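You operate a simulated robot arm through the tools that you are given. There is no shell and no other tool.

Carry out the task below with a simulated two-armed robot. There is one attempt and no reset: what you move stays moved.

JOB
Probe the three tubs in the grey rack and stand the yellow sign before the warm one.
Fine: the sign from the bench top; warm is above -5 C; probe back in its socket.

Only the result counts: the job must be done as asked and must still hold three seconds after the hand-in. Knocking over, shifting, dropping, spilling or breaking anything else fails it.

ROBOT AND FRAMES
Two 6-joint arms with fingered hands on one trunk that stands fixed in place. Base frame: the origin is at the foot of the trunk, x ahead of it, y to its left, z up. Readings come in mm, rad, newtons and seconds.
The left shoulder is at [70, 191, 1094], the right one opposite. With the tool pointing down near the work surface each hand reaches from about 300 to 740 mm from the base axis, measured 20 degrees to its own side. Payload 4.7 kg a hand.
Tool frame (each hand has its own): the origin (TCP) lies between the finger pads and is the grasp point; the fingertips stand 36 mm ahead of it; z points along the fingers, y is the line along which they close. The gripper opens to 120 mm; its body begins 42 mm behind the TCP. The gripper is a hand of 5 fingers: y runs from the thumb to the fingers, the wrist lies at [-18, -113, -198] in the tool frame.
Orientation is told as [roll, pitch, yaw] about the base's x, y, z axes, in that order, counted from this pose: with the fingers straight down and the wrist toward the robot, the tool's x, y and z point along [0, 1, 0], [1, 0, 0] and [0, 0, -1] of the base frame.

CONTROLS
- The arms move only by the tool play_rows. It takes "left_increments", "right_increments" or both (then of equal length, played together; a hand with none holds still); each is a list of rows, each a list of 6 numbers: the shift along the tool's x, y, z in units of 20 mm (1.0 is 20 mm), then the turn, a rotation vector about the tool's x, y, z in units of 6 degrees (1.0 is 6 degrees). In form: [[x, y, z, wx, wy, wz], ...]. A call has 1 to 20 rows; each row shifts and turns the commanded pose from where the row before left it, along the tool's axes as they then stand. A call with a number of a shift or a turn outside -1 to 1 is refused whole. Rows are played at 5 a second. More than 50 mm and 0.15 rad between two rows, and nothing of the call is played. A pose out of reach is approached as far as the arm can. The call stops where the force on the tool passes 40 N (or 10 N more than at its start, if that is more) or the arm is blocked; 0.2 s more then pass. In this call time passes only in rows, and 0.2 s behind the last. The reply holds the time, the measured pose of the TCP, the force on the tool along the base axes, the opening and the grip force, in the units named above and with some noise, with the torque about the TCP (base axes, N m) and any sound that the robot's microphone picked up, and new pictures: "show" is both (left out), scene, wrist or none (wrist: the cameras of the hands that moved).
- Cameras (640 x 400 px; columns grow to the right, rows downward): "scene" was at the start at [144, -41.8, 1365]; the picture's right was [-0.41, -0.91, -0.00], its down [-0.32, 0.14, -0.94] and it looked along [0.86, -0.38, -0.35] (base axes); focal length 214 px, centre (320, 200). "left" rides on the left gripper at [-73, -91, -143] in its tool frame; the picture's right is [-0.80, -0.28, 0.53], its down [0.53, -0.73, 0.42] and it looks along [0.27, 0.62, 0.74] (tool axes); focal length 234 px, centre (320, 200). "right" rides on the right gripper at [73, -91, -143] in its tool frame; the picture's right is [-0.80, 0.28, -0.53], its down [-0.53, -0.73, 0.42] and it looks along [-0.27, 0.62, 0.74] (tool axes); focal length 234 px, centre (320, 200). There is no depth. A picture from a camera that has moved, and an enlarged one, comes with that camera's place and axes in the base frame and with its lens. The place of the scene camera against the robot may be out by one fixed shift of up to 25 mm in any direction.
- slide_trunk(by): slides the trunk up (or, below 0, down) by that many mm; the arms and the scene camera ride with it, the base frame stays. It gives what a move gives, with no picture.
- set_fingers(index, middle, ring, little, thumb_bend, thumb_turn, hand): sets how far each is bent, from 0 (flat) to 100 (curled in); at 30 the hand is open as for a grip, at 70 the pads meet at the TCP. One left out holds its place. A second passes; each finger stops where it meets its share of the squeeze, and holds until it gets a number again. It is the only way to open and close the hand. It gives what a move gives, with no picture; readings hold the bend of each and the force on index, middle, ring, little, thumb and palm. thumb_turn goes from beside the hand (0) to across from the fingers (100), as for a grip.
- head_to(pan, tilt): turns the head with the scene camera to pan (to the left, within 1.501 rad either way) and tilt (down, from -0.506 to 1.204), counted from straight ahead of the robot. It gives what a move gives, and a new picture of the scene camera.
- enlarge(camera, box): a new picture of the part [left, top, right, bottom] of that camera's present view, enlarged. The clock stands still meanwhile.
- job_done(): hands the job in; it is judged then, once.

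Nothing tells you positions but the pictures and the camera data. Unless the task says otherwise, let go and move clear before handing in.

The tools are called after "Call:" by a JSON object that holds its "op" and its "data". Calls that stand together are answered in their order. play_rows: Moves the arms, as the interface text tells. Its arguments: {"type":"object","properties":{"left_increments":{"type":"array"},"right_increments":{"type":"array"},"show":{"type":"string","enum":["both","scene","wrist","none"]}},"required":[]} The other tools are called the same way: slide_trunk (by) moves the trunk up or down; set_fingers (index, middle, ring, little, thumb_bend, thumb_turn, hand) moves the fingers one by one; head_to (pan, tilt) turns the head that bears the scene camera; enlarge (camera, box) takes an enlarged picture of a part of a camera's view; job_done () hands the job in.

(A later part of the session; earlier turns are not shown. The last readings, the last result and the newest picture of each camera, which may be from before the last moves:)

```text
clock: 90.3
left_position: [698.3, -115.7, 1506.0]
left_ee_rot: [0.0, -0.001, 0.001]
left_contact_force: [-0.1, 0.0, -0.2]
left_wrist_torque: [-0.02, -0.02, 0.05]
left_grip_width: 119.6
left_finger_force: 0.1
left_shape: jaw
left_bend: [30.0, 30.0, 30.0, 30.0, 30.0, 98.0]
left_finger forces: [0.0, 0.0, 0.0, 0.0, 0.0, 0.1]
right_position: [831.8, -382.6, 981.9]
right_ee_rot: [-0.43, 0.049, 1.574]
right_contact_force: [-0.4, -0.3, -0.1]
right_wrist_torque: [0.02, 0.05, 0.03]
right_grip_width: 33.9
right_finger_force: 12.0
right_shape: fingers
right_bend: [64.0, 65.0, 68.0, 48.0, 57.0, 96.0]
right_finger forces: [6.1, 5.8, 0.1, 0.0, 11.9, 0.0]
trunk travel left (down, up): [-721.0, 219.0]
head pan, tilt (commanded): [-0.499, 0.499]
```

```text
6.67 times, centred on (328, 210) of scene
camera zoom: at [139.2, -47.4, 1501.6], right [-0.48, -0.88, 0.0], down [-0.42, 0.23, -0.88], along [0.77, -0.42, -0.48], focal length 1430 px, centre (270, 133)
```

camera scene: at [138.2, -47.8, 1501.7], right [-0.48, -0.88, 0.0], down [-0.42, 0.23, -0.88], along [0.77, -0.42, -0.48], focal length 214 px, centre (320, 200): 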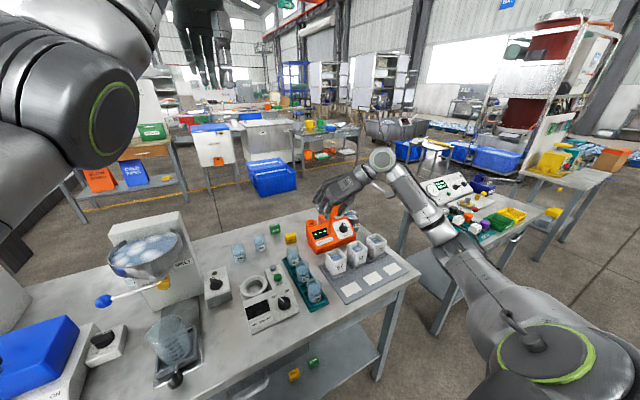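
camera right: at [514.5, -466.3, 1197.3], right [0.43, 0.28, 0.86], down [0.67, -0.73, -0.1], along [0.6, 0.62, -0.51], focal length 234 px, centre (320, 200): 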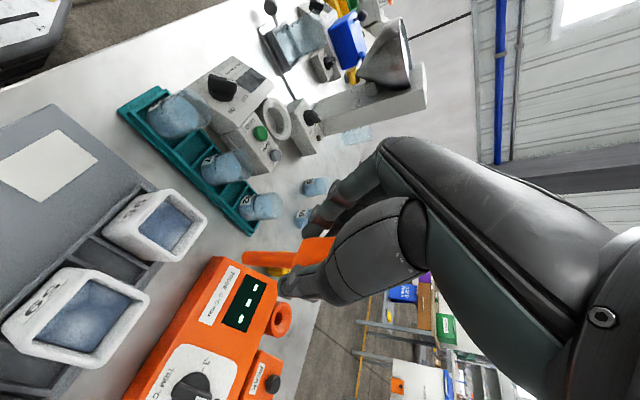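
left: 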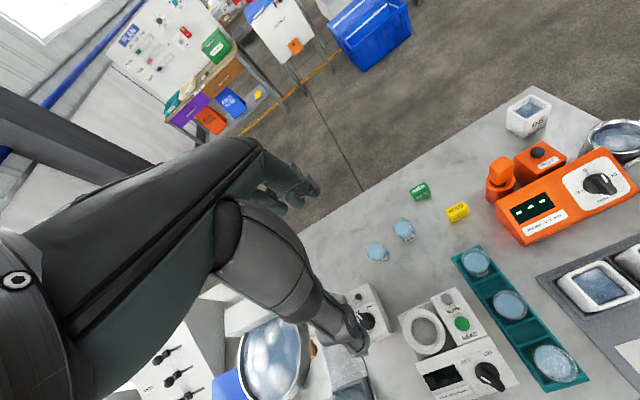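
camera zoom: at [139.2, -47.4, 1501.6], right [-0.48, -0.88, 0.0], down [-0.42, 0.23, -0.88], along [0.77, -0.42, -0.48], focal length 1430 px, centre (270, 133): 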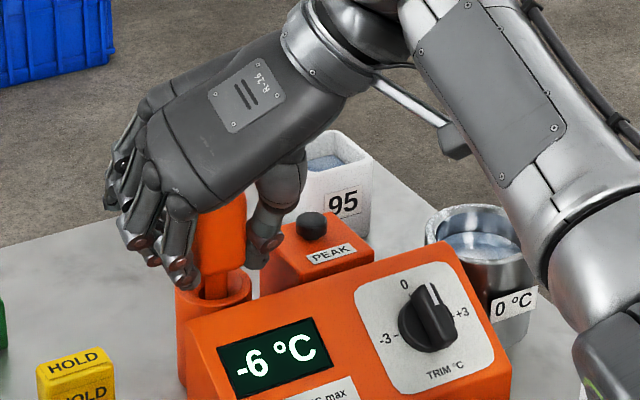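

There's no bottom contact yet. I'll ease down 3 mm at a time.

Call:
{"op": "play_rows", "data": {"right_increments": [[0.063, 0.007, 0.137, 0, 0, 0]], "show": "none"}}

Call:
{"op": "play_rows", "data": {"right_increments": [[0.042, 0.005, 0.091, 0, 0, 0]], "show": "none"}}

```text
clock: 90.7
left_position: [699.3, -115.9, 1506.0]
left_ee_rot: [0.0, -0.002, -0.001]
left_contact_force: [0.9, 0.5, -0.8]
left_wrist_torque: [-0.03, 0.0, 0.0]
left_grip_width: 119.3
left_finger_force: 0.1
left_shape: jaw
left_bend: [30.0, 30.0, 30.0, 30.0, 30.0, 98.0]
left_finger forces: [0.0, 0.0, 0.1, 0.0, 0.0, 0.0]
right_position: [832.5, -383.2, 979.2]
right_ee_rot: [-0.431, 0.047, 1.573]
right_contact_force: [-0.2, -0.3, -1.0]
right_wrist_torque: [0.01, 0.0, 0.01]
right_grip_width: 33.9
right_finger_force: 12.0
right_shape: fingers
right_bend: [64.0, 65.0, 68.0, 48.0, 57.0, 96.0]
right_finger forces: [6.0, 5.7, 0.0, 0.0, 11.9, 0.0]
trunk travel left (down, up): [-721.0, 219.0]
head pan, tilt (commanded): [-0.499, 0.499]
```

```text
clock: 91.1
left_position: [696.7, -114.8, 1506.2]
left_ee_rot: [-0.001, 0.0, 0.0]
left_contact_force: [0.2, 0.0, 0.1]
left_wrist_torque: [-0.01, -0.02, -0.02]
left_grip_width: 119.5
left_finger_force: 0.1
left_shape: jaw
left_bend: [30.0, 30.0, 30.0, 30.0, 30.0, 98.0]
left_finger forces: [0.0, 0.0, 0.1, 0.1, 0.0, 0.0]
right_position: [831.6, -383.1, 978.2]
right_ee_rot: [-0.432, 0.05, 1.573]
right_contact_force: [-1.0, 0.0, 3.6]
right_wrist_torque: [-0.09, -0.01, 0.01]
right_grip_width: 33.7
right_finger_force: 12.5
right_shape: fingers
right_bend: [64.0, 65.0, 68.0, 48.0, 57.0, 96.0]
right_finger forces: [6.3, 5.8, 0.0, 0.0, 12.3, 0.1]
trunk travel left (down, up): [-721.0, 219.0]
head pan, tilt (commanded): [-0.499, 0.499]
```

The base bears at TCP z 978, so the probe is seated. I'll check the picture and display, then open the hand.

Call:
{"op": "enlarge", "data": {"camera": "scene", "box": [290, 180, 365, 240]}}

Call:
{"op": "set_fingers", "data": {"hand": "right", "index": 52, "middle": 52, "ring": 52, "thumb_bend": 52}}

Call:
{"op": "enlarge", "data": {"camera": "scene", "box": [290, 180, 365, 240]}}

Call:
{"op": "enlarge", "data": {"camera": "right", "box": [180, 140, 380, 320]}}

```text
6.67 times, centred on (328, 210) of scene
camera zoom: at [138.4, -47.1, 1501.8], right [-0.48, -0.88, 0.0], down [-0.42, 0.23, -0.88], along [0.77, -0.42, -0.48], focal length 1430 px, centre (270, 133)
```

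zoom: 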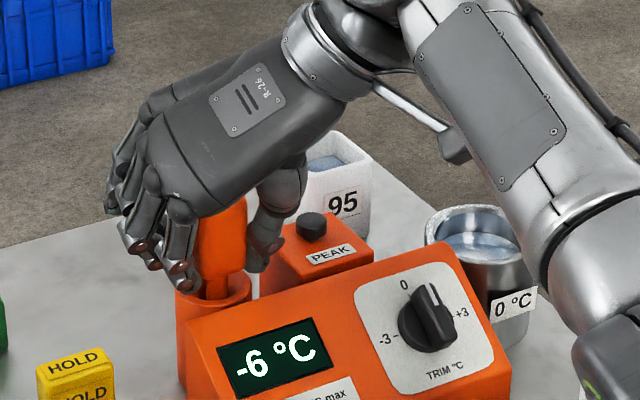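

```text
clock: 92.1
left_position: [699.1, -115.5, 1506.8]
left_ee_rot: [0.0, -0.001, 0.001]
left_contact_force: [1.0, 0.0, 0.1]
left_wrist_torque: [0.02, 0.0, 0.0]
left_grip_width: 119.5
left_finger_force: 0.1
left_shape: jaw
left_bend: [30.0, 30.0, 30.0, 30.0, 30.0, 98.0]
left_finger forces: [0.1, 0.0, 0.1, 0.0, 0.0, 0.0]
right_position: [832.8, -382.4, 978.2]
right_ee_rot: [-0.431, 0.049, 1.571]
right_contact_force: [-0.3, -0.7, 0.0]
right_wrist_torque: [0.02, 0.02, 0.01]
right_grip_width: 56.6
right_finger_force: 0.0
right_shape: fingers
right_bend: [52.0, 52.0, 52.0, 48.0, 52.0, 97.0]
right_finger forces: [0.0, 0.0, 0.1, 0.1, 0.0, 0.0]
trunk travel left (down, up): [-721.0, 219.0]
head pan, tilt (commanded): [-0.499, 0.499]
```

```text
6.67 times, centred on (328, 210) of scene
camera zoom: at [139.2, -47.4, 1501.6], right [-0.48, -0.88, 0.0], down [-0.42, 0.23, -0.88], along [0.77, -0.42, -0.48], focal length 1430 px, centre (270, 133)
```

zoom: 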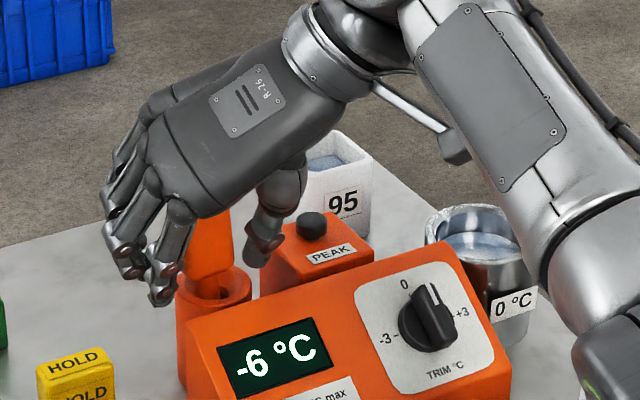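

```text
2.22 times, centred on (280, 230) of right
camera zoom: at [706.0, -469.3, 1081.7], right [0.51, 0.32, 0.8], down [0.66, -0.74, -0.13], along [0.55, 0.59, -0.59], focal length 520 px, centre (409, 133)
```

zoom: 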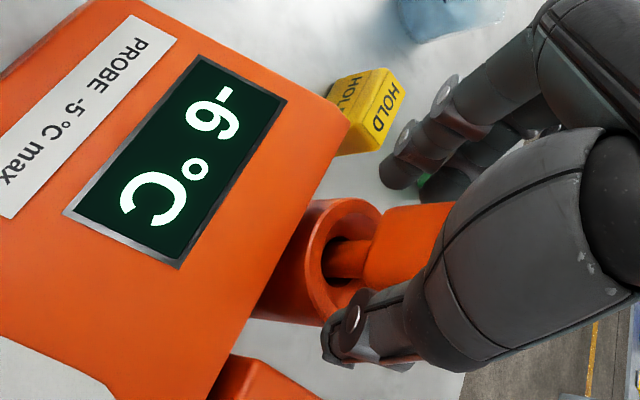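

The hand is open with no force on the fingers. I'll retreat straight up slowly, checking that the probe stays put.

Call:
{"op": "play_rows", "data": {"right_increments": [[-0.21, -0.025, -0.456, 0, 0, 0], [-0.21, -0.025, -0.456, 0, 0, 0]], "show": "none"}}

Call:
{"op": "enlarge", "data": {"camera": "scene", "box": [290, 175, 365, 235]}}

Call:
{"op": "enlarge", "data": {"camera": "right", "box": [180, 140, 380, 320]}}

```text
clock: 92.7
left_position: [697.9, -115.9, 1506.5]
left_ee_rot: [0.0, -0.001, -0.001]
left_contact_force: [0.0, -0.2, -0.1]
left_wrist_torque: [-0.02, 0.02, 0.01]
left_grip_width: 119.3
left_finger_force: 0.0
left_shape: jaw
left_bend: [30.0, 30.0, 30.0, 30.0, 30.0, 98.0]
left_finger forces: [0.0, 0.1, 0.0, 0.0, 0.0, 0.0]
right_position: [832.6, -382.2, 997.4]
right_ee_rot: [-0.431, 0.049, 1.574]
right_contact_force: [0.0, 0.0, 0.4]
right_wrist_torque: [0.01, -0.01, 0.0]
right_grip_width: 56.3
right_finger_force: 0.1
right_shape: fingers
right_bend: [52.0, 52.0, 52.0, 48.0, 52.0, 97.0]
right_finger forces: [0.0, 0.2, 0.0, 0.0, 0.0, 0.1]
trunk travel left (down, up): [-721.0, 219.0]
head pan, tilt (commanded): [-0.499, 0.499]
```

```text
6.67 times, centred on (328, 205) of scene
camera zoom: at [138.9, -47.2, 1501.7], right [-0.48, -0.88, 0.0], down [-0.42, 0.23, -0.88], along [0.77, -0.42, -0.48], focal length 1430 px, centre (270, 167)
```

zoom: 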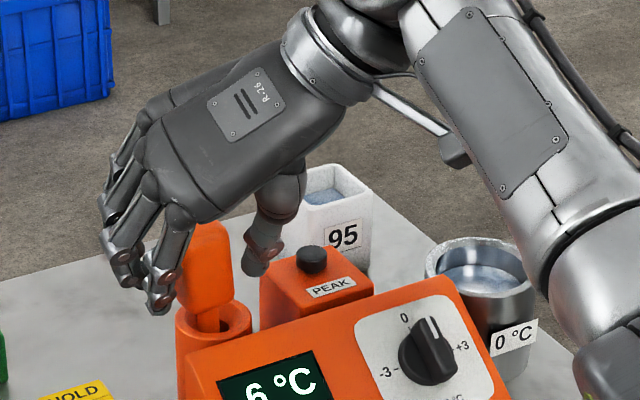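

```text
2.22 times, centred on (280, 230) of right
camera zoom: at [706.4, -468.8, 1101.1], right [0.51, 0.32, 0.8], down [0.66, -0.74, -0.13], along [0.55, 0.59, -0.59], focal length 520 px, centre (409, 133)
```

zoom: 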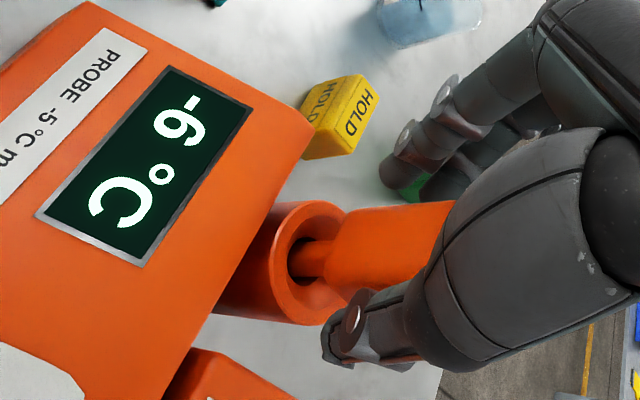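

The probe stays in the socket as the hand rises. I'll continue up to clear it.

Call:
{"op": "play_rows", "data": {"right_increments": [[-0.35, -0.04, -0.76, 0, 0, 0], [-0.35, -0.04, -0.76, 0, 0, 0], [-0.35, -0.04, -0.76, 0, 0, 0], [-0.35, -0.04, -0.76, 0, 0, 0], [-0.35, -0.04, -0.76, 0, 0, 0], [-0.35, -0.04, -0.76, 0, 0, 0]], "show": "both"}}

Call:
{"op": "enlarge", "data": {"camera": "scene", "box": [280, 190, 360, 250]}}

Call:
{"op": "enlarge", "data": {"camera": "left", "box": [430, 130, 590, 250]}}

```text
clock: 94.1
left_position: [699.0, -114.8, 1505.3]
left_ee_rot: [0.0, 0.0, 0.0]
left_contact_force: [-0.5, 0.9, 0.4]
left_wrist_torque: [-0.01, 0.02, -0.02]
left_grip_width: 119.5
left_finger_force: 0.0
left_shape: jaw
left_bend: [30.0, 30.0, 30.0, 30.0, 30.0, 98.0]
left_finger forces: [0.0, 0.1, 0.0, 0.0, 0.1, 0.0]
right_position: [835.2, -381.8, 1099.7]
right_ee_rot: [-0.43, 0.049, 1.572]
right_contact_force: [-0.4, 0.4, -0.4]
right_wrist_torque: [-0.01, 0.0, 0.02]
right_grip_width: 56.6
right_finger_force: 0.1
right_shape: fingers
right_bend: [52.0, 52.0, 52.0, 48.0, 52.0, 97.0]
right_finger forces: [0.1, 0.0, 0.1, 0.0, 0.0, 0.0]
trunk travel left (down, up): [-721.0, 219.0]
head pan, tilt (commanded): [-0.499, 0.499]
camera scene: at [138.9, -47.1, 1501.6], right [-0.48, -0.88, 0.0], down [-0.42, 0.23, -0.88], along [0.77, -0.42, -0.48], focal length 214 px, centre (320, 200)
camera right: at [708.2, -467.5, 1202.3], right [0.51, 0.32, 0.8], down [0.66, -0.74, -0.13], along [0.55, 0.59, -0.59], focal length 234 px, centre (320, 200)
```

scene: 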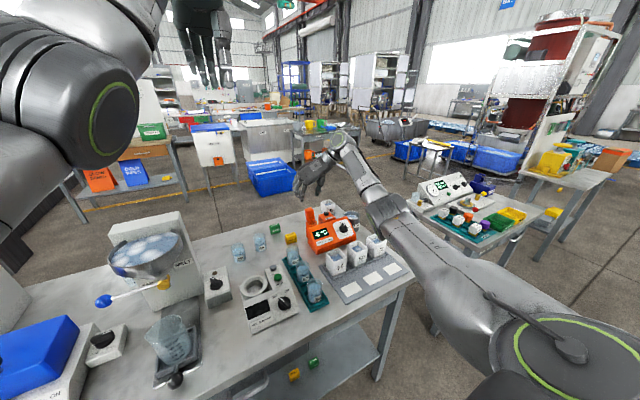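
right: 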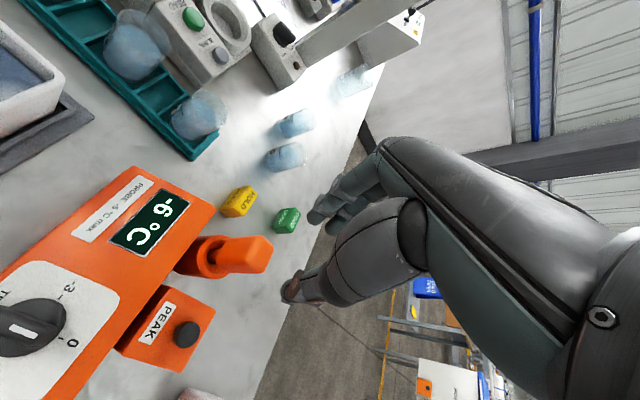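

```text
6.67 times, centred on (320, 220) of scene
camera zoom: at [138.9, -47.1, 1501.6], right [-0.48, -0.88, 0.0], down [-0.42, 0.23, -0.88], along [0.77, -0.42, -0.48], focal length 1430 px, centre (320, 67)
```

zoom: 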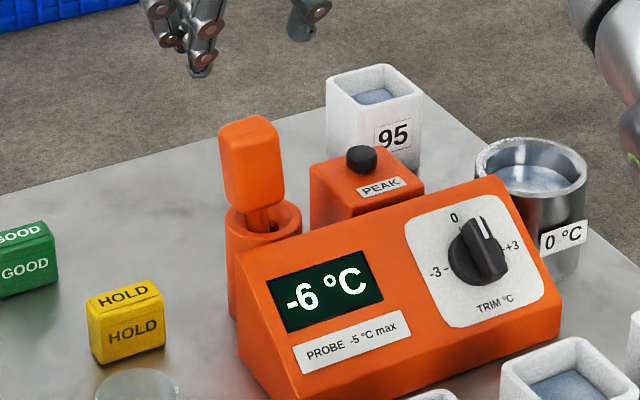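

```text
3.33 times, centred on (510, 190) of left
camera zoom: at [606.4, -187.5, 1649.4], right [-0.28, -0.8, -0.52], down [-0.73, 0.53, -0.42], along [0.62, 0.27, -0.74], focal length 781 px, centre (-313, 233)
```

zoom: 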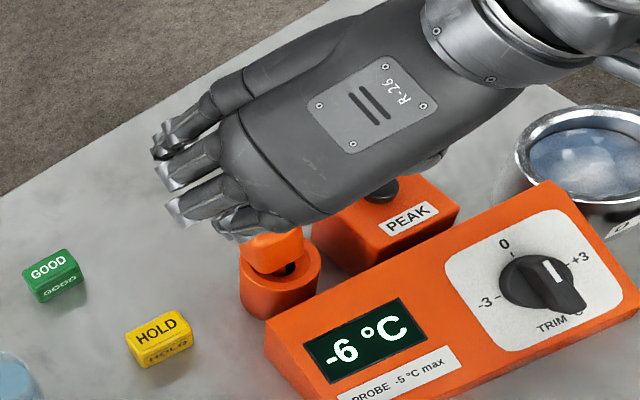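

The probe is back in its socket. Next is the yellow HOLD sign on the bench top, so I'll take close-ups of it to plan the grasp.

Call:
{"op": "enlarge", "data": {"camera": "scene", "box": [278, 225, 308, 250]}}

Call:
{"op": "enlarge", "data": {"camera": "left", "box": [455, 210, 505, 250]}}

Call:
{"op": "enlarge", "data": {"camera": "right", "box": [200, 170, 310, 245]}}

```text
16.00 times, centred on (293, 238) of scene
camera zoom: at [138.9, -47.1, 1501.6], right [-0.48, -0.88, 0.0], down [-0.42, 0.23, -0.88], along [0.77, -0.42, -0.48], focal length 3432 px, centre (752, -400)
```

zoom: 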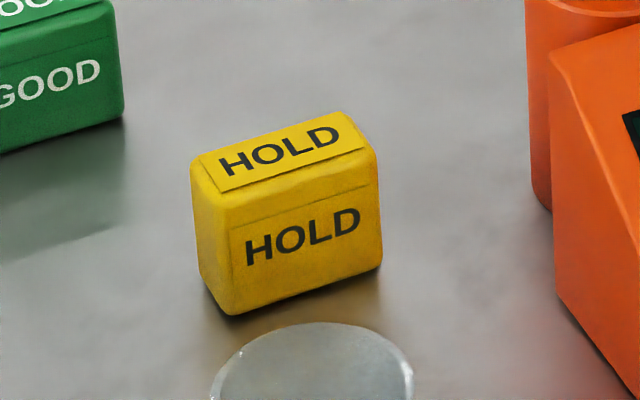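

```text
10.00 times, centred on (480, 230) of left
camera zoom: at [606.4, -187.5, 1649.4], right [-0.28, -0.8, -0.52], down [-0.73, 0.53, -0.42], along [0.62, 0.27, -0.74], focal length 2342 px, centre (-1280, -100)
```

zoom: 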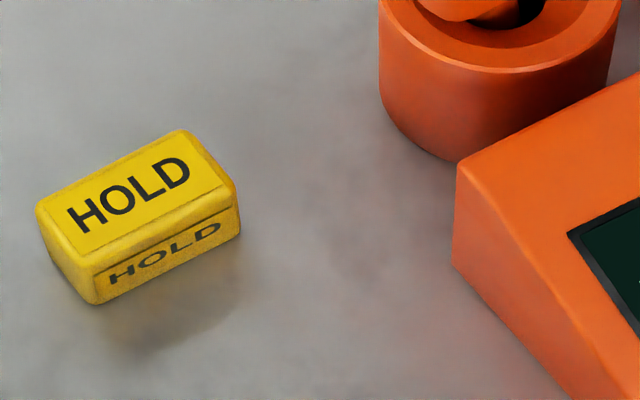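

```text
5.33 times, centred on (255, 208) of right
camera zoom: at [708.2, -467.5, 1202.3], right [0.51, 0.32, 0.8], down [0.66, -0.74, -0.13], along [0.55, 0.59, -0.59], focal length 1249 px, centre (667, 160)
```

zoom: 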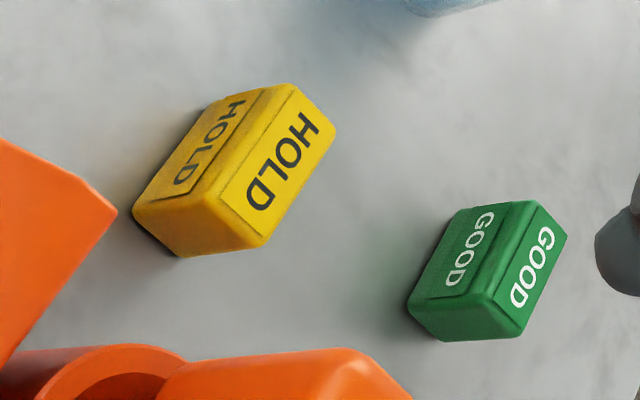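

The sign is a block of about 45×22×32 mm centred at (855, -289), aligned with the axes. Gripping its ends with yaw 90° would bring the palm over the probe handle, so I want a smaller yaw; I'll shift left and turn the yaw down while staying high.

Call:
{"op": "play_rows", "data": {"right_increments": [[-0.025, 1, -0.042, 0, 0, 0], [-0.025, 1, -0.042, 0, 0, 0], [-0.025, 1, -0.042, 0, 0, 0], [-0.025, 1, -0.042, 0, 0, 0], [0, 0, 0, 0.42, 0.049, 0.9], [0, 0, 0, 0.42, 0.049, 0.9], [0, 0, 0, 0.42, 0.049, 0.9], [0, 0, 0, 0.42, 0.049, 0.9], [0, 0, 0, 0.42, 0.049, 0.9]], "show": "none"}}

```text
clock: 96.1
left_position: [698.5, -115.9, 1506.0]
left_ee_rot: [0.0, -0.001, -0.001]
left_contact_force: [0.6, -0.2, -0.3]
left_wrist_torque: [-0.01, 0.0, 0.0]
left_grip_width: 119.6
left_finger_force: 0.1
left_shape: jaw
left_bend: [30.0, 30.0, 30.0, 30.0, 30.0, 98.0]
left_finger forces: [0.1, 0.1, 0.0, 0.1, 0.1, 0.0]
right_position: [833.5, -303.3, 1099.0]
right_ee_rot: [-0.43, 0.051, 1.05]
right_contact_force: [-0.4, 0.0, -0.9]
right_wrist_torque: [0.0, -0.01, -0.03]
right_grip_width: 56.8
right_finger_force: 0.0
right_shape: fingers
right_bend: [52.0, 52.0, 52.0, 48.0, 52.0, 97.0]
right_finger forces: [0.0, 0.0, 0.1, 0.1, 0.0, 0.0]
trunk travel left (down, up): [-721.0, 219.0]
head pan, tilt (commanded): [-0.499, 0.499]
```

Yaw 60° is in reach here. Now I'll untilt the hand to point straight down.

Call:
{"op": "play_rows", "data": {"right_increments": [[0, 0, 0, -0.097, 0.82, 0], [0, 0, 0, -0.097, 0.82, 0], [0, 0, 0, -0.097, 0.82, 0], [0, 0, 0, -0.097, 0.82, 0], [0, 0, 0, -0.097, 0.82, 0]], "show": "none"}}

```text
clock: 97.3
left_position: [697.6, -114.9, 1506.6]
left_ee_rot: [0.0, 0.001, 0.0]
left_contact_force: [0.5, 0.4, 0.1]
left_wrist_torque: [-0.05, -0.02, 0.03]
left_grip_width: 119.4
left_finger_force: 0.0
left_shape: jaw
left_bend: [30.0, 30.0, 30.0, 30.0, 30.0, 98.0]
left_finger forces: [0.0, 0.0, 0.0, 0.0, 0.0, 0.0]
right_position: [834.2, -301.5, 1097.4]
right_ee_rot: [-0.002, 0.003, 1.062]
right_contact_force: [0.5, -0.2, -1.7]
right_wrist_torque: [0.03, -0.01, -0.03]
right_grip_width: 57.0
right_finger_force: 0.0
right_shape: fingers
right_bend: [52.0, 52.0, 52.0, 48.0, 52.0, 97.0]
right_finger forces: [0.1, 0.1, 0.0, 0.1, 0.0, 0.0]
trunk travel left (down, up): [-721.0, 219.0]
head pan, tilt (commanded): [-0.499, 0.499]
```

The tool is now straight down at yaw 61°. I'll test a smaller yaw in steps.

Call:
{"op": "play_rows", "data": {"right_increments": [[0, 0, 0, 0, 0, 1], [0, 0, 0, 0, 0, 1], [0, 0, 0, 0, 0, 1]], "show": "none"}}

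Call:
{"op": "play_rows", "data": {"right_increments": [[0, 0, 0, 0, 0, 1], [0, 0, 0, 0, 0, 1]], "show": "none"}}

```text
clock: 98.1
left_position: [697.6, -116.2, 1505.9]
left_ee_rot: [0.0, 0.0, 0.0]
left_contact_force: [-0.4, -0.5, 0.1]
left_wrist_torque: [-0.03, 0.02, -0.01]
left_grip_width: 119.6
left_finger_force: 0.0
left_shape: jaw
left_bend: [30.0, 30.0, 30.0, 30.0, 30.0, 98.0]
left_finger forces: [0.0, 0.1, 0.0, 0.1, 0.1, 0.1]
right_position: [833.5, -302.9, 1097.9]
right_ee_rot: [-0.003, 0.003, 0.75]
right_contact_force: [-0.1, -0.1, -0.3]
right_wrist_torque: [0.0, 0.02, 0.0]
right_grip_width: 56.8
right_finger_force: 0.0
right_shape: fingers
right_bend: [52.0, 52.0, 52.0, 48.0, 52.0, 97.0]
right_finger forces: [0.0, 0.0, 0.0, 0.0, 0.0, 0.0]
trunk travel left (down, up): [-721.0, 219.0]
head pan, tilt (commanded): [-0.499, 0.499]
```

```text
clock: 98.7
left_position: [697.9, -115.4, 1506.6]
left_ee_rot: [0.0, 0.0, 0.0]
left_contact_force: [-0.2, 0.4, -0.1]
left_wrist_torque: [0.0, -0.01, 0.02]
left_grip_width: 119.5
left_finger_force: 0.0
left_shape: jaw
left_bend: [30.0, 30.0, 30.0, 30.0, 30.0, 98.0]
left_finger forces: [0.0, 0.0, 0.0, 0.1, 0.1, 0.1]
right_position: [833.2, -303.1, 1097.4]
right_ee_rot: [-0.005, -0.002, 0.539]
right_contact_force: [-0.3, 0.4, 0.2]
right_wrist_torque: [-0.02, 0.04, -0.01]
right_grip_width: 56.8
right_finger_force: 0.0
right_shape: fingers
right_bend: [52.0, 52.0, 52.0, 48.0, 52.0, 97.0]
right_finger forces: [0.0, 0.1, 0.0, 0.0, 0.0, 0.0]
trunk travel left (down, up): [-721.0, 219.0]
head pan, tilt (commanded): [-0.499, 0.499]
```

Yaw 31° works too. I'll continue toward 0.

Call:
{"op": "play_rows", "data": {"right_increments": [[0, 0, 0, 0, 0, 1], [0, 0, 0, 0, 0, 1]], "show": "none"}}

Call:
{"op": "play_rows", "data": {"right_increments": [[0, 0, 0, 0, 0, 1]], "show": "none"}}

```text
clock: 99.3
left_position: [698.6, -114.2, 1505.8]
left_ee_rot: [0.0, 0.001, 0.001]
left_contact_force: [0.4, -0.5, -0.3]
left_wrist_torque: [0.03, 0.0, 0.0]
left_grip_width: 119.4
left_finger_force: 0.1
left_shape: jaw
left_bend: [30.0, 30.0, 30.0, 30.0, 30.0, 98.0]
left_finger forces: [0.0, 0.0, 0.0, 0.0, 0.0, 0.1]
right_position: [834.7, -303.2, 1097.5]
right_ee_rot: [-0.002, 0.0, 0.328]
right_contact_force: [-0.7, -0.1, -0.1]
right_wrist_torque: [0.05, 0.0, -0.04]
right_grip_width: 56.5
right_finger_force: 0.0
right_shape: fingers
right_bend: [52.0, 52.0, 52.0, 48.0, 52.0, 97.0]
right_finger forces: [0.0, 0.0, 0.0, 0.0, 0.1, 0.1]
trunk travel left (down, up): [-721.0, 219.0]
head pan, tilt (commanded): [-0.499, 0.499]
```

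```text
clock: 99.7
left_position: [698.0, -115.3, 1506.0]
left_ee_rot: [0.0, -0.002, 0.001]
left_contact_force: [0.3, 0.2, 0.0]
left_wrist_torque: [0.0, -0.02, -0.02]
left_grip_width: 119.7
left_finger_force: 0.1
left_shape: jaw
left_bend: [30.0, 30.0, 30.0, 30.0, 30.0, 98.0]
left_finger forces: [0.1, 0.0, 0.1, 0.0, 0.0, 0.1]
right_position: [834.3, -302.4, 1097.9]
right_ee_rot: [-0.005, 0.001, 0.223]
right_contact_force: [-0.3, 0.8, 0.6]
right_wrist_torque: [-0.02, 0.01, 0.05]
right_grip_width: 56.6
right_finger_force: 0.0
right_shape: fingers
right_bend: [52.0, 52.0, 52.0, 48.0, 52.0, 97.0]
right_finger forces: [0.1, 0.1, 0.1, 0.0, 0.0, 0.1]
trunk travel left (down, up): [-721.0, 219.0]
head pan, tilt (commanded): [-0.499, 0.499]
```

Yaw 13° is fine as well. I'll take it to 0°, so the fingers close front-to-back on the sign.

Call:
{"op": "play_rows", "data": {"right_increments": [[0, 0, 0, 0, 0, 1], [0, 0, 0, 0, 0, 1]], "show": "both"}}

Call:
{"op": "enlarge", "data": {"camera": "right", "box": [120, 120, 420, 400]}}

Call:
{"op": "enlarge", "data": {"camera": "scene", "box": [240, 150, 370, 260]}}

```text
clock: 100.3
left_position: [697.5, -113.0, 1506.0]
left_ee_rot: [0.0, -0.001, 0.0]
left_contact_force: [-0.5, 0.1, -0.3]
left_wrist_torque: [-0.01, -0.01, -0.01]
left_grip_width: 119.5
left_finger_force: 0.1
left_shape: jaw
left_bend: [30.0, 30.0, 30.0, 30.0, 30.0, 98.0]
left_finger forces: [0.0, 0.0, 0.1, 0.0, 0.0, 0.1]
right_position: [833.3, -301.4, 1096.6]
right_ee_rot: [-0.004, 0.001, 0.013]
right_contact_force: [-0.1, 0.8, -0.3]
right_wrist_torque: [-0.01, -0.01, 0.02]
right_grip_width: 56.7
right_finger_force: 0.0
right_shape: fingers
right_bend: [52.0, 52.0, 52.0, 48.0, 52.0, 97.0]
right_finger forces: [0.1, 0.0, 0.0, 0.0, 0.1, 0.0]
trunk travel left (down, up): [-721.0, 219.0]
head pan, tilt (commanded): [-0.499, 0.499]
camera scene: at [139.1, -46.7, 1501.7], right [-0.48, -0.88, 0.0], down [-0.42, 0.23, -0.88], along [0.77, -0.42, -0.48], focal length 214 px, centre (320, 200)
camera right: at [740.2, -230.1, 1239.9], right [0.29, -0.8, 0.53], down [-0.72, -0.54, -0.42], along [0.62, -0.26, -0.74], focal length 234 px, centre (320, 200)
```

scene: 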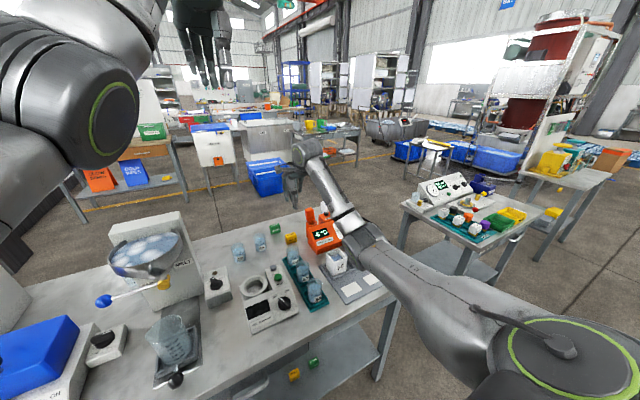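
right: 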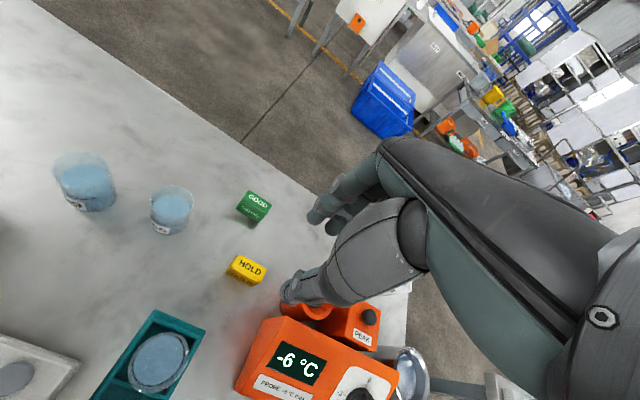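

```text
1.43 times, centred on (270, 260) of right
camera zoom: at [740.2, -230.1, 1239.9], right [0.29, -0.8, 0.53], down [-0.72, -0.54, -0.42], along [0.62, -0.26, -0.74], focal length 334 px, centre (391, 114)
```

zoom: 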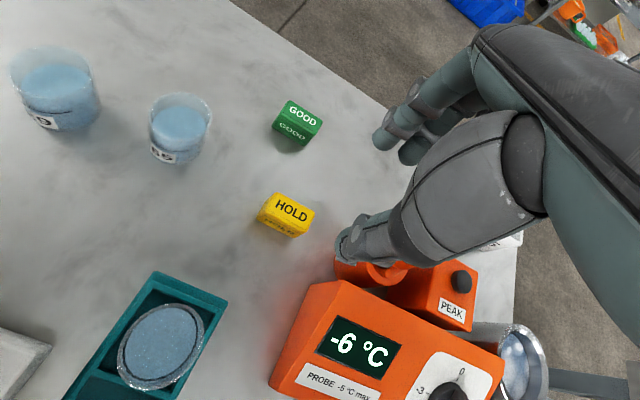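

```text
3.64 times, centred on (305, 205) of scene
camera zoom: at [139.1, -46.7, 1501.7], right [-0.48, -0.88, 0.0], down [-0.42, 0.23, -0.88], along [0.77, -0.42, -0.48], focal length 780 px, centre (374, 182)
```

zoom: 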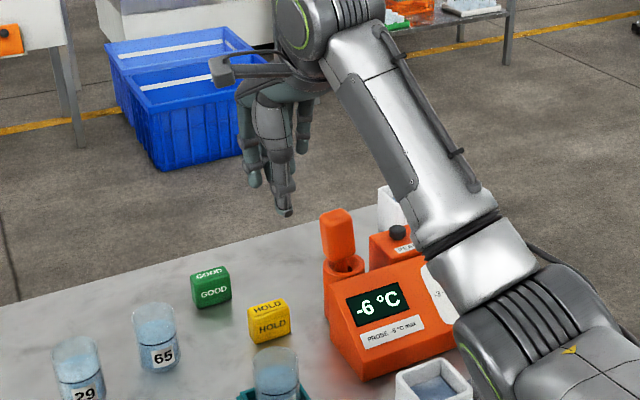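

Yaw 0 works with a straight-down tool, so the thumb and fingers can pinch the sign front-to-back, clear of the probe. I'll set the hand to about 50 mm opening and descend to z≈1000 above the sign.

Call:
{"op": "set_fingers", "data": {"hand": "right", "index": 53, "middle": 53, "ring": 45, "little": 45, "thumb_bend": 53}}

Call:
{"op": "play_rows", "data": {"right_increments": [[0.095, 0.22, 0.97, 0, 0, 0], [0.095, 0.22, 0.97, 0, 0, 0], [0.095, 0.22, 0.97, 0, 0, 0], [0.095, 0.22, 0.97, 0, 0, 0], [0.095, 0.22, 0.97, 0, 0, 0]], "show": "none"}}

Call:
{"op": "enlarge", "data": {"camera": "right", "box": [160, 140, 400, 340]}}

Call:
{"op": "enlarge", "data": {"camera": "scene", "box": [240, 170, 370, 260]}}

Call:
{"op": "enlarge", "data": {"camera": "left", "box": [400, 130, 580, 270]}}

```text
clock: 101.3
left_position: [698.3, -115.3, 1505.4]
left_ee_rot: [0.001, 0.001, -0.001]
left_contact_force: [0.9, 0.6, 0.6]
left_wrist_torque: [-0.01, 0.0, -0.05]
left_grip_width: 119.6
left_finger_force: 0.1
left_shape: jaw
left_bend: [30.0, 30.0, 30.0, 30.0, 30.0, 98.0]
left_finger forces: [0.1, 0.0, 0.0, 0.1, 0.0, 0.1]
right_position: [832.2, -302.3, 1097.7]
right_ee_rot: [-0.004, 0.001, 0.015]
right_contact_force: [-1.0, 0.1, 0.1]
right_wrist_torque: [-0.04, -0.01, -0.02]
right_grip_width: 54.6
right_finger_force: 0.2
right_shape: fingers
right_bend: [53.0, 53.0, 45.0, 45.0, 53.0, 97.0]
right_finger forces: [0.1, 0.0, 0.0, 0.0, 0.0, 0.1]
trunk travel left (down, up): [-721.0, 219.0]
head pan, tilt (commanded): [-0.499, 0.499]
```

```text
clock: 102.5
left_position: [697.8, -115.6, 1505.6]
left_ee_rot: [-0.001, 0.002, 0.001]
left_contact_force: [0.1, -0.3, 0.5]
left_wrist_torque: [0.03, -0.01, -0.02]
left_grip_width: 119.4
left_finger_force: 0.0
left_shape: jaw
left_bend: [30.0, 30.0, 30.0, 30.0, 30.0, 98.0]
left_finger forces: [0.1, 0.0, 0.0, 0.1, 0.0, 0.0]
right_position: [857.4, -291.7, 1001.8]
right_ee_rot: [-0.003, 0.0, 0.014]
right_contact_force: [-0.8, 0.9, -0.2]
right_wrist_torque: [-0.01, 0.0, 0.02]
right_grip_width: 54.6
right_finger_force: 0.0
right_shape: fingers
right_bend: [53.0, 53.0, 45.0, 45.0, 53.0, 97.0]
right_finger forces: [0.1, 0.0, 0.0, 0.1, 0.0, 0.0]
trunk travel left (down, up): [-721.0, 219.0]
head pan, tilt (commanded): [-0.499, 0.499]
```

```text
2.00 times, centred on (280, 240) of right
camera zoom: at [764.3, -221.5, 1144.0], right [0.29, -0.8, 0.53], down [-0.72, -0.54, -0.42], along [0.63, -0.26, -0.74], focal length 468 px, centre (400, 120)
```

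zoom: 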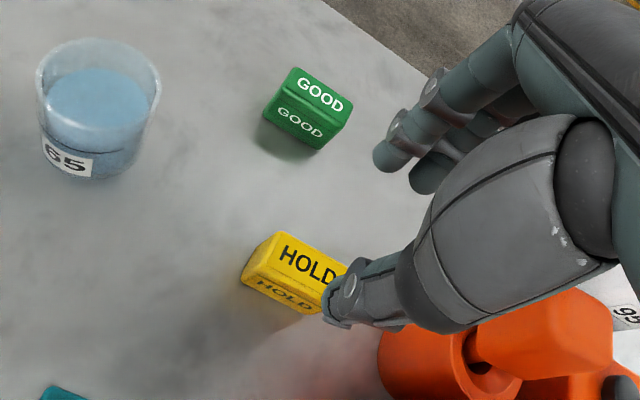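

```text
4.44 times, centred on (305, 215) of scene
camera zoom: at [139.6, -47.4, 1501.6], right [-0.48, -0.88, 0.0], down [-0.42, 0.23, -0.88], along [0.77, -0.42, -0.48], focal length 953 px, centre (387, 133)
```

zoom: 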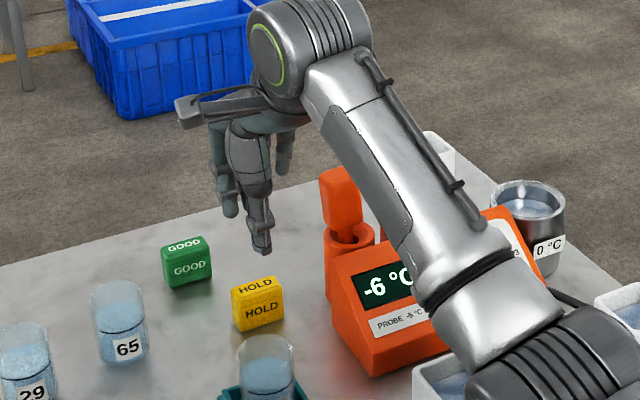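

```text
2.86 times, centred on (490, 200) of left
camera zoom: at [607.2, -187.9, 1649.1], right [-0.28, -0.8, -0.52], down [-0.73, 0.53, -0.42], along [0.62, 0.27, -0.74], focal length 669 px, centre (-166, 200)
```

zoom: 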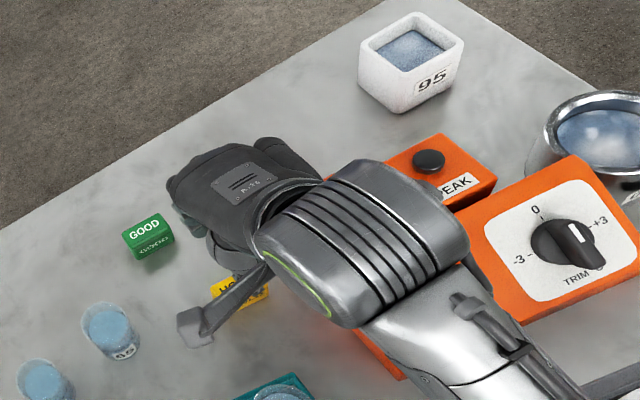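

The sign's top centre measures (852, -289). I'll descend to z≈925 with a 5 mm correction, then check clearance on both sides.

Call:
{"op": "play_rows", "data": {"right_increments": [[0, -0.0625, 0.96, 0, 0, 0], [0, -0.0625, 0.96, 0, 0, 0], [0, -0.0625, 0.96, 0, 0, 0], [0, -0.0625, 0.96, 0, 0, 0]], "show": "none"}}

Call:
{"op": "enlarge", "data": {"camera": "right", "box": [220, 140, 400, 300]}}

Call:
{"op": "enlarge", "data": {"camera": "scene", "box": [240, 180, 370, 270]}}

```text
clock: 103.5
left_position: [698.4, -116.1, 1505.7]
left_ee_rot: [0.001, 0.0, -0.001]
left_contact_force: [0.5, 0.2, 0.0]
left_wrist_torque: [-0.01, 0.02, 0.03]
left_grip_width: 119.8
left_finger_force: 0.0
left_shape: jaw
left_bend: [30.0, 30.0, 30.0, 30.0, 30.0, 98.0]
left_finger forces: [0.0, 0.0, 0.0, 0.0, 0.0, 0.0]
right_position: [850.8, -294.6, 922.6]
right_ee_rot: [-0.003, 0.0, 0.016]
right_contact_force: [1.3, 0.1, 0.2]
right_wrist_torque: [0.03, -0.02, -0.04]
right_grip_width: 54.8
right_finger_force: 0.0
right_shape: fingers
right_bend: [53.0, 53.0, 45.0, 45.0, 53.0, 97.0]
right_finger forces: [0.0, 0.1, 0.0, 0.0, 0.1, 0.1]
trunk travel left (down, up): [-721.0, 219.0]
head pan, tilt (commanded): [-0.499, 0.499]
```

```text
2.50 times, centred on (310, 220) of right
camera zoom: at [757.9, -221.4, 1065.9], right [0.29, -0.8, 0.53], down [-0.72, -0.54, -0.42], along [0.63, -0.26, -0.74], focal length 585 px, centre (345, 150)
```

zoom: 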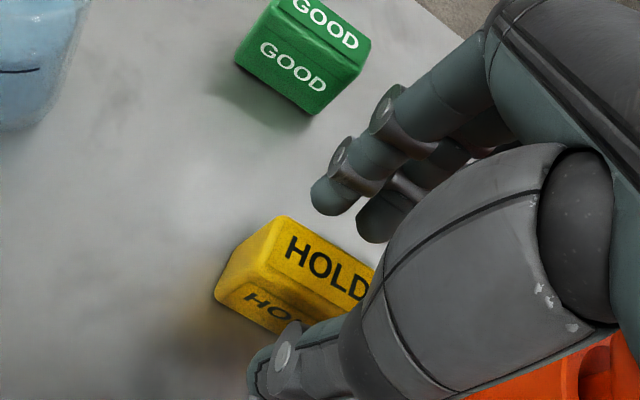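

```text
4.44 times, centred on (305, 225) of scene
camera zoom: at [139.6, -47.7, 1501.6], right [-0.48, -0.88, 0.0], down [-0.42, 0.23, -0.88], along [0.77, -0.42, -0.48], focal length 953 px, centre (387, 89)
```

zoom: 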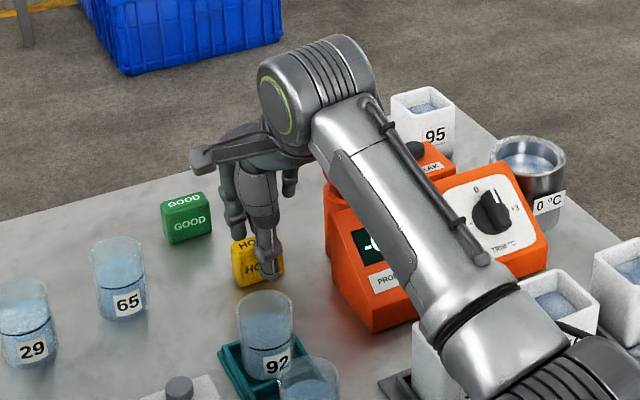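

Thumb in front, fingers behind, and the sign is between them. I'll shift 4 mm toward its centre and go down another 12 mm, then 9 mm.

Call:
{"op": "play_rows", "data": {"right_increments": [[0.22, 0.05, 0, 0, 0, 0], [0, 0, 0.6, 0, 0, 0]], "show": "none"}}

Call:
{"op": "play_rows", "data": {"right_increments": [[0, 0, 0.4, 0, 0, 0]], "show": "none"}}

Call:
{"op": "enlarge", "data": {"camera": "right", "box": [220, 140, 400, 300]}}

Call:
{"op": "enlarge", "data": {"camera": "scene", "box": [270, 200, 340, 250]}}

```text
clock: 104.1
left_position: [699.5, -115.7, 1506.0]
left_ee_rot: [0.001, -0.001, 0.002]
left_contact_force: [0.4, -0.4, -0.4]
left_wrist_torque: [0.01, 0.03, 0.01]
left_grip_width: 119.7
left_finger_force: 0.0
left_shape: jaw
left_bend: [30.0, 30.0, 30.0, 30.0, 30.0, 98.0]
left_finger forces: [0.1, 0.0, 0.1, 0.0, 0.0, 0.0]
right_position: [850.4, -288.8, 910.7]
right_ee_rot: [-0.005, 0.001, 0.016]
right_contact_force: [0.5, -0.5, 0.2]
right_wrist_torque: [0.03, 0.01, -0.01]
right_grip_width: 54.5
right_finger_force: 0.2
right_shape: fingers
right_bend: [53.0, 53.0, 45.0, 45.0, 53.0, 97.0]
right_finger forces: [0.0, 0.0, 0.0, 0.0, 0.0, 0.0]
trunk travel left (down, up): [-721.0, 219.0]
head pan, tilt (commanded): [-0.499, 0.499]
```

```text
clock: 104.5
left_position: [700.0, -115.2, 1506.4]
left_ee_rot: [0.0, -0.001, 0.0]
left_contact_force: [0.3, 0.1, 0.9]
left_wrist_torque: [-0.02, -0.01, 0.02]
left_grip_width: 119.6
left_finger_force: 0.0
left_shape: jaw
left_bend: [30.0, 30.0, 30.0, 30.0, 30.0, 98.0]
left_finger forces: [0.0, 0.0, 0.0, 0.0, 0.1, 0.0]
right_position: [851.8, -289.2, 903.1]
right_ee_rot: [-0.003, -0.001, 0.016]
right_contact_force: [0.4, -0.7, -0.1]
right_wrist_torque: [0.01, 0.0, 0.04]
right_grip_width: 54.6
right_finger_force: 0.1
right_shape: fingers
right_bend: [53.0, 53.0, 45.0, 45.0, 53.0, 97.0]
right_finger forces: [0.0, 0.0, 0.0, 0.0, 0.1, 0.1]
trunk travel left (down, up): [-721.0, 219.0]
head pan, tilt (commanded): [-0.499, 0.499]
```

```text
2.50 times, centred on (310, 220) of right
camera zoom: at [758.9, -217.5, 1045.3], right [0.29, -0.8, 0.53], down [-0.72, -0.54, -0.42], along [0.62, -0.26, -0.74], focal length 585 px, centre (345, 150)
```

zoom: 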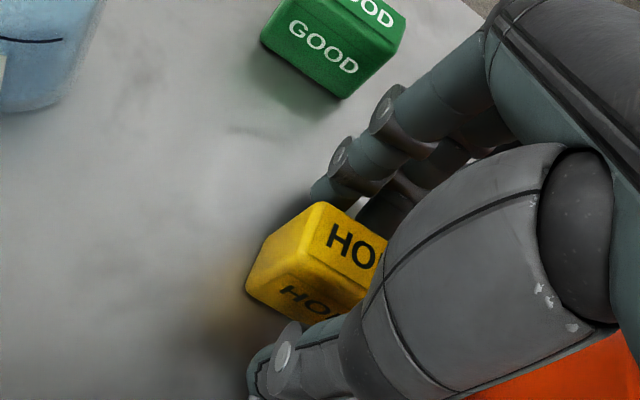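

```text
8.00 times, centred on (305, 225) of scene
camera zoom: at [139.3, -47.3, 1501.6], right [-0.48, -0.88, 0.0], down [-0.42, 0.23, -0.88], along [0.77, -0.42, -0.48], focal length 1716 px, centre (440, 0)
```

zoom: 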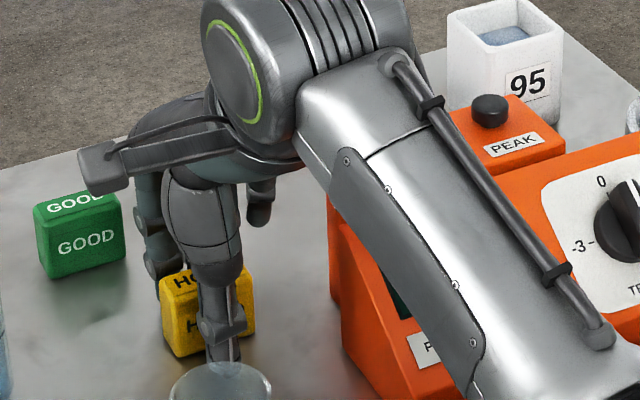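

The fingers are beside the sign and nothing touches. I'll go 4 mm lower, then close the thumb, index and middle fingers gently.

Call:
{"op": "play_rows", "data": {"right_increments": [[0, 0, 0.2, 0, 0, 0]], "show": "none"}}

Call:
{"op": "set_fingers", "data": {"hand": "right", "index": 60, "middle": 60, "thumb_bend": 60}}

Call:
{"op": "enlarge", "data": {"camera": "right", "box": [220, 140, 400, 300]}}

Call:
{"op": "enlarge", "data": {"camera": "scene", "box": [270, 200, 340, 250]}}

```text
clock: 104.9
left_position: [696.8, -115.2, 1507.4]
left_ee_rot: [-0.001, -0.001, 0.001]
left_contact_force: [0.2, 0.2, 0.1]
left_wrist_torque: [0.01, -0.03, -0.02]
left_grip_width: 119.6
left_finger_force: 0.1
left_shape: jaw
left_bend: [30.0, 30.0, 30.0, 30.0, 30.0, 98.0]
left_finger forces: [0.1, 0.0, 0.0, 0.0, 0.0, 0.0]
right_position: [852.4, -288.6, 900.2]
right_ee_rot: [-0.004, -0.003, 0.015]
right_contact_force: [0.3, -0.7, 5.2]
right_wrist_torque: [-0.1, -0.21, -0.04]
right_grip_width: 54.6
right_finger_force: 2.5
right_shape: fingers
right_bend: [53.0, 52.0, 45.0, 45.0, 53.0, 97.0]
right_finger forces: [0.0, 5.5, 0.0, 0.0, 0.0, 0.0]
trunk travel left (down, up): [-721.0, 219.0]
head pan, tilt (commanded): [-0.499, 0.499]
```

```text
clock: 105.9
left_position: [697.3, -114.5, 1506.7]
left_ee_rot: [0.0, -0.001, 0.0]
left_contact_force: [-0.4, -0.4, -0.7]
left_wrist_torque: [0.0, 0.02, -0.02]
left_grip_width: 119.9
left_finger_force: 0.0
left_shape: jaw
left_bend: [30.0, 30.0, 30.0, 30.0, 30.0, 98.0]
left_finger forces: [0.1, 0.1, 0.0, 0.1, 0.1, 0.0]
right_position: [851.5, -288.6, 898.9]
right_ee_rot: [-0.003, -0.002, 0.016]
right_contact_force: [2.3, -1.1, 6.5]
right_wrist_torque: [0.01, -0.27, -0.01]
right_grip_width: 33.8
right_finger_force: 3.3
right_shape: fingers
right_bend: [60.0, 59.0, 45.0, 45.0, 60.0, 97.0]
right_finger forces: [2.2, 5.1, 0.1, 0.0, 0.0, 0.0]
trunk travel left (down, up): [-721.0, 219.0]
head pan, tilt (commanded): [-0.499, 0.499]
```

```text
2.50 times, centred on (310, 220) of right
camera zoom: at [758.1, -216.9, 1042.4], right [0.29, -0.8, 0.53], down [-0.72, -0.55, -0.42], along [0.63, -0.26, -0.74], focal length 585 px, centre (345, 150)
```

zoom: 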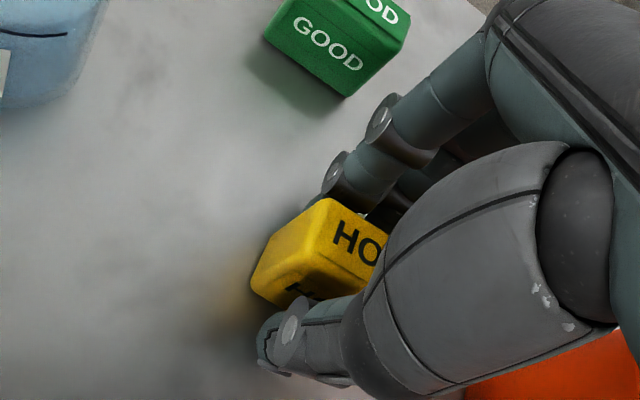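

```text
8.00 times, centred on (305, 225) of scene
camera zoom: at [138.2, -46.9, 1501.8], right [-0.48, -0.88, 0.0], down [-0.42, 0.23, -0.88], along [0.77, -0.42, -0.48], focal length 1716 px, centre (440, 0)
```

zoom: 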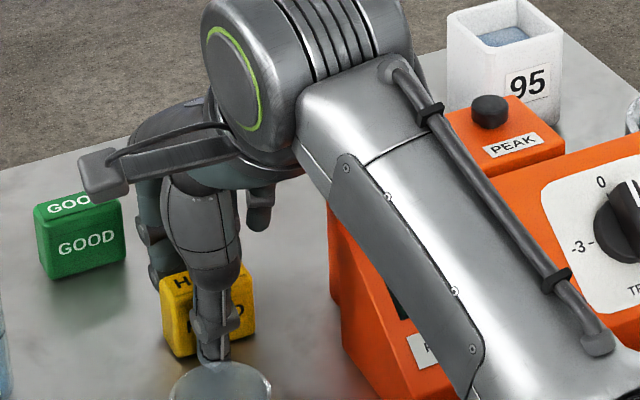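

The middle fingertip rests on the bench (5 N), so I'll raise 3 mm and continue closing on the sign.

Call:
{"op": "play_rows", "data": {"right_increments": [[0, 0, -0.15, 0, 0, 0]], "show": "none"}}

Call:
{"op": "set_fingers", "data": {"hand": "right", "index": 66, "middle": 66, "thumb_bend": 66}}

Call:
{"op": "enlarge", "data": {"camera": "scene", "box": [270, 200, 340, 250]}}

Call:
{"op": "enlarge", "data": {"camera": "right", "box": [220, 140, 400, 300]}}

```text
clock: 106.3
left_position: [698.8, -114.7, 1505.5]
left_ee_rot: [0.001, -0.001, -0.001]
left_contact_force: [-0.3, 0.5, 0.3]
left_wrist_torque: [0.01, 0.01, 0.0]
left_grip_width: 119.5
left_finger_force: 0.1
left_shape: jaw
left_bend: [30.0, 30.0, 30.0, 30.0, 30.0, 98.0]
left_finger forces: [0.0, 0.0, 0.1, 0.0, 0.0, 0.0]
right_position: [853.3, -289.8, 900.8]
right_ee_rot: [-0.004, 0.003, 0.016]
right_contact_force: [-0.4, 0.7, 0.8]
right_wrist_torque: [0.01, -0.02, 0.01]
right_grip_width: 33.7
right_finger_force: 0.4
right_shape: fingers
right_bend: [60.0, 60.0, 45.0, 45.0, 60.0, 97.0]
right_finger forces: [0.0, 0.5, 0.0, 0.1, 0.0, 0.0]
trunk travel left (down, up): [-721.0, 219.0]
head pan, tilt (commanded): [-0.499, 0.499]
```

```text
clock: 107.3
left_position: [697.7, -115.3, 1505.7]
left_ee_rot: [-0.001, 0.0, 0.001]
left_contact_force: [1.2, -0.1, 0.6]
left_wrist_torque: [-0.03, 0.01, 0.0]
left_grip_width: 119.3
left_finger_force: 0.0
left_shape: jaw
left_bend: [30.0, 30.0, 30.0, 30.0, 30.0, 98.0]
left_finger forces: [0.0, 0.0, 0.0, 0.0, 0.0, 0.0]
right_position: [853.3, -289.5, 901.7]
right_ee_rot: [-0.003, 0.0, 0.016]
right_contact_force: [-0.5, 0.8, 0.2]
right_wrist_torque: [-0.01, 0.04, 0.01]
right_grip_width: 23.8
right_finger_force: 3.3
right_shape: fingers
right_bend: [64.0, 65.0, 45.0, 45.0, 63.0, 97.0]
right_finger forces: [2.1, 1.2, 0.0, 0.1, 3.4, 0.0]
trunk travel left (down, up): [-721.0, 219.0]
head pan, tilt (commanded): [-0.499, 0.499]
```

```text
8.00 times, centred on (305, 225) of scene
camera zoom: at [139.2, -47.3, 1501.6], right [-0.48, -0.88, 0.0], down [-0.42, 0.23, -0.88], along [0.77, -0.42, -0.48], focal length 1716 px, centre (440, 0)
```

zoom: 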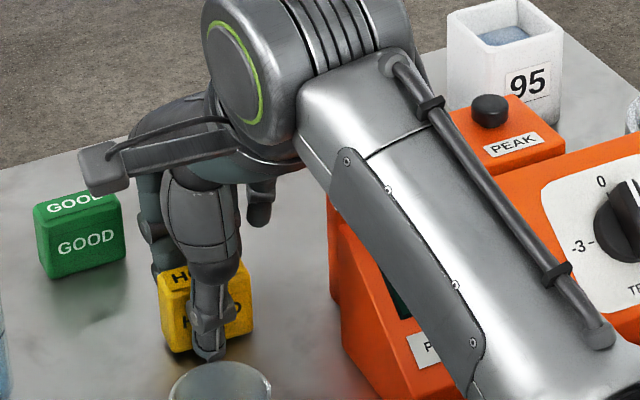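

```text
2.50 times, centred on (310, 220) of right
camera zoom: at [759.3, -217.9, 1044.6], right [0.29, -0.8, 0.53], down [-0.72, -0.54, -0.42], along [0.63, -0.26, -0.74], focal length 585 px, centre (345, 150)
```

zoom: 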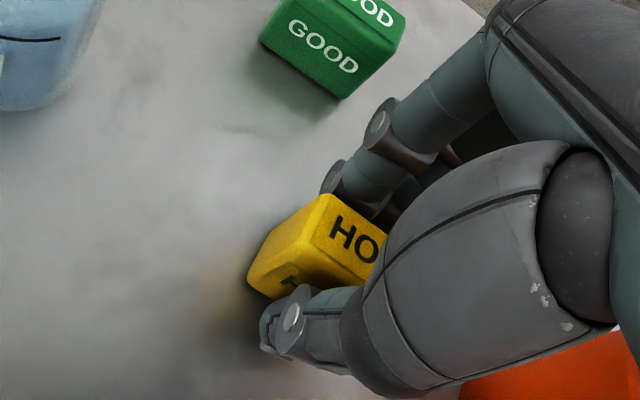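

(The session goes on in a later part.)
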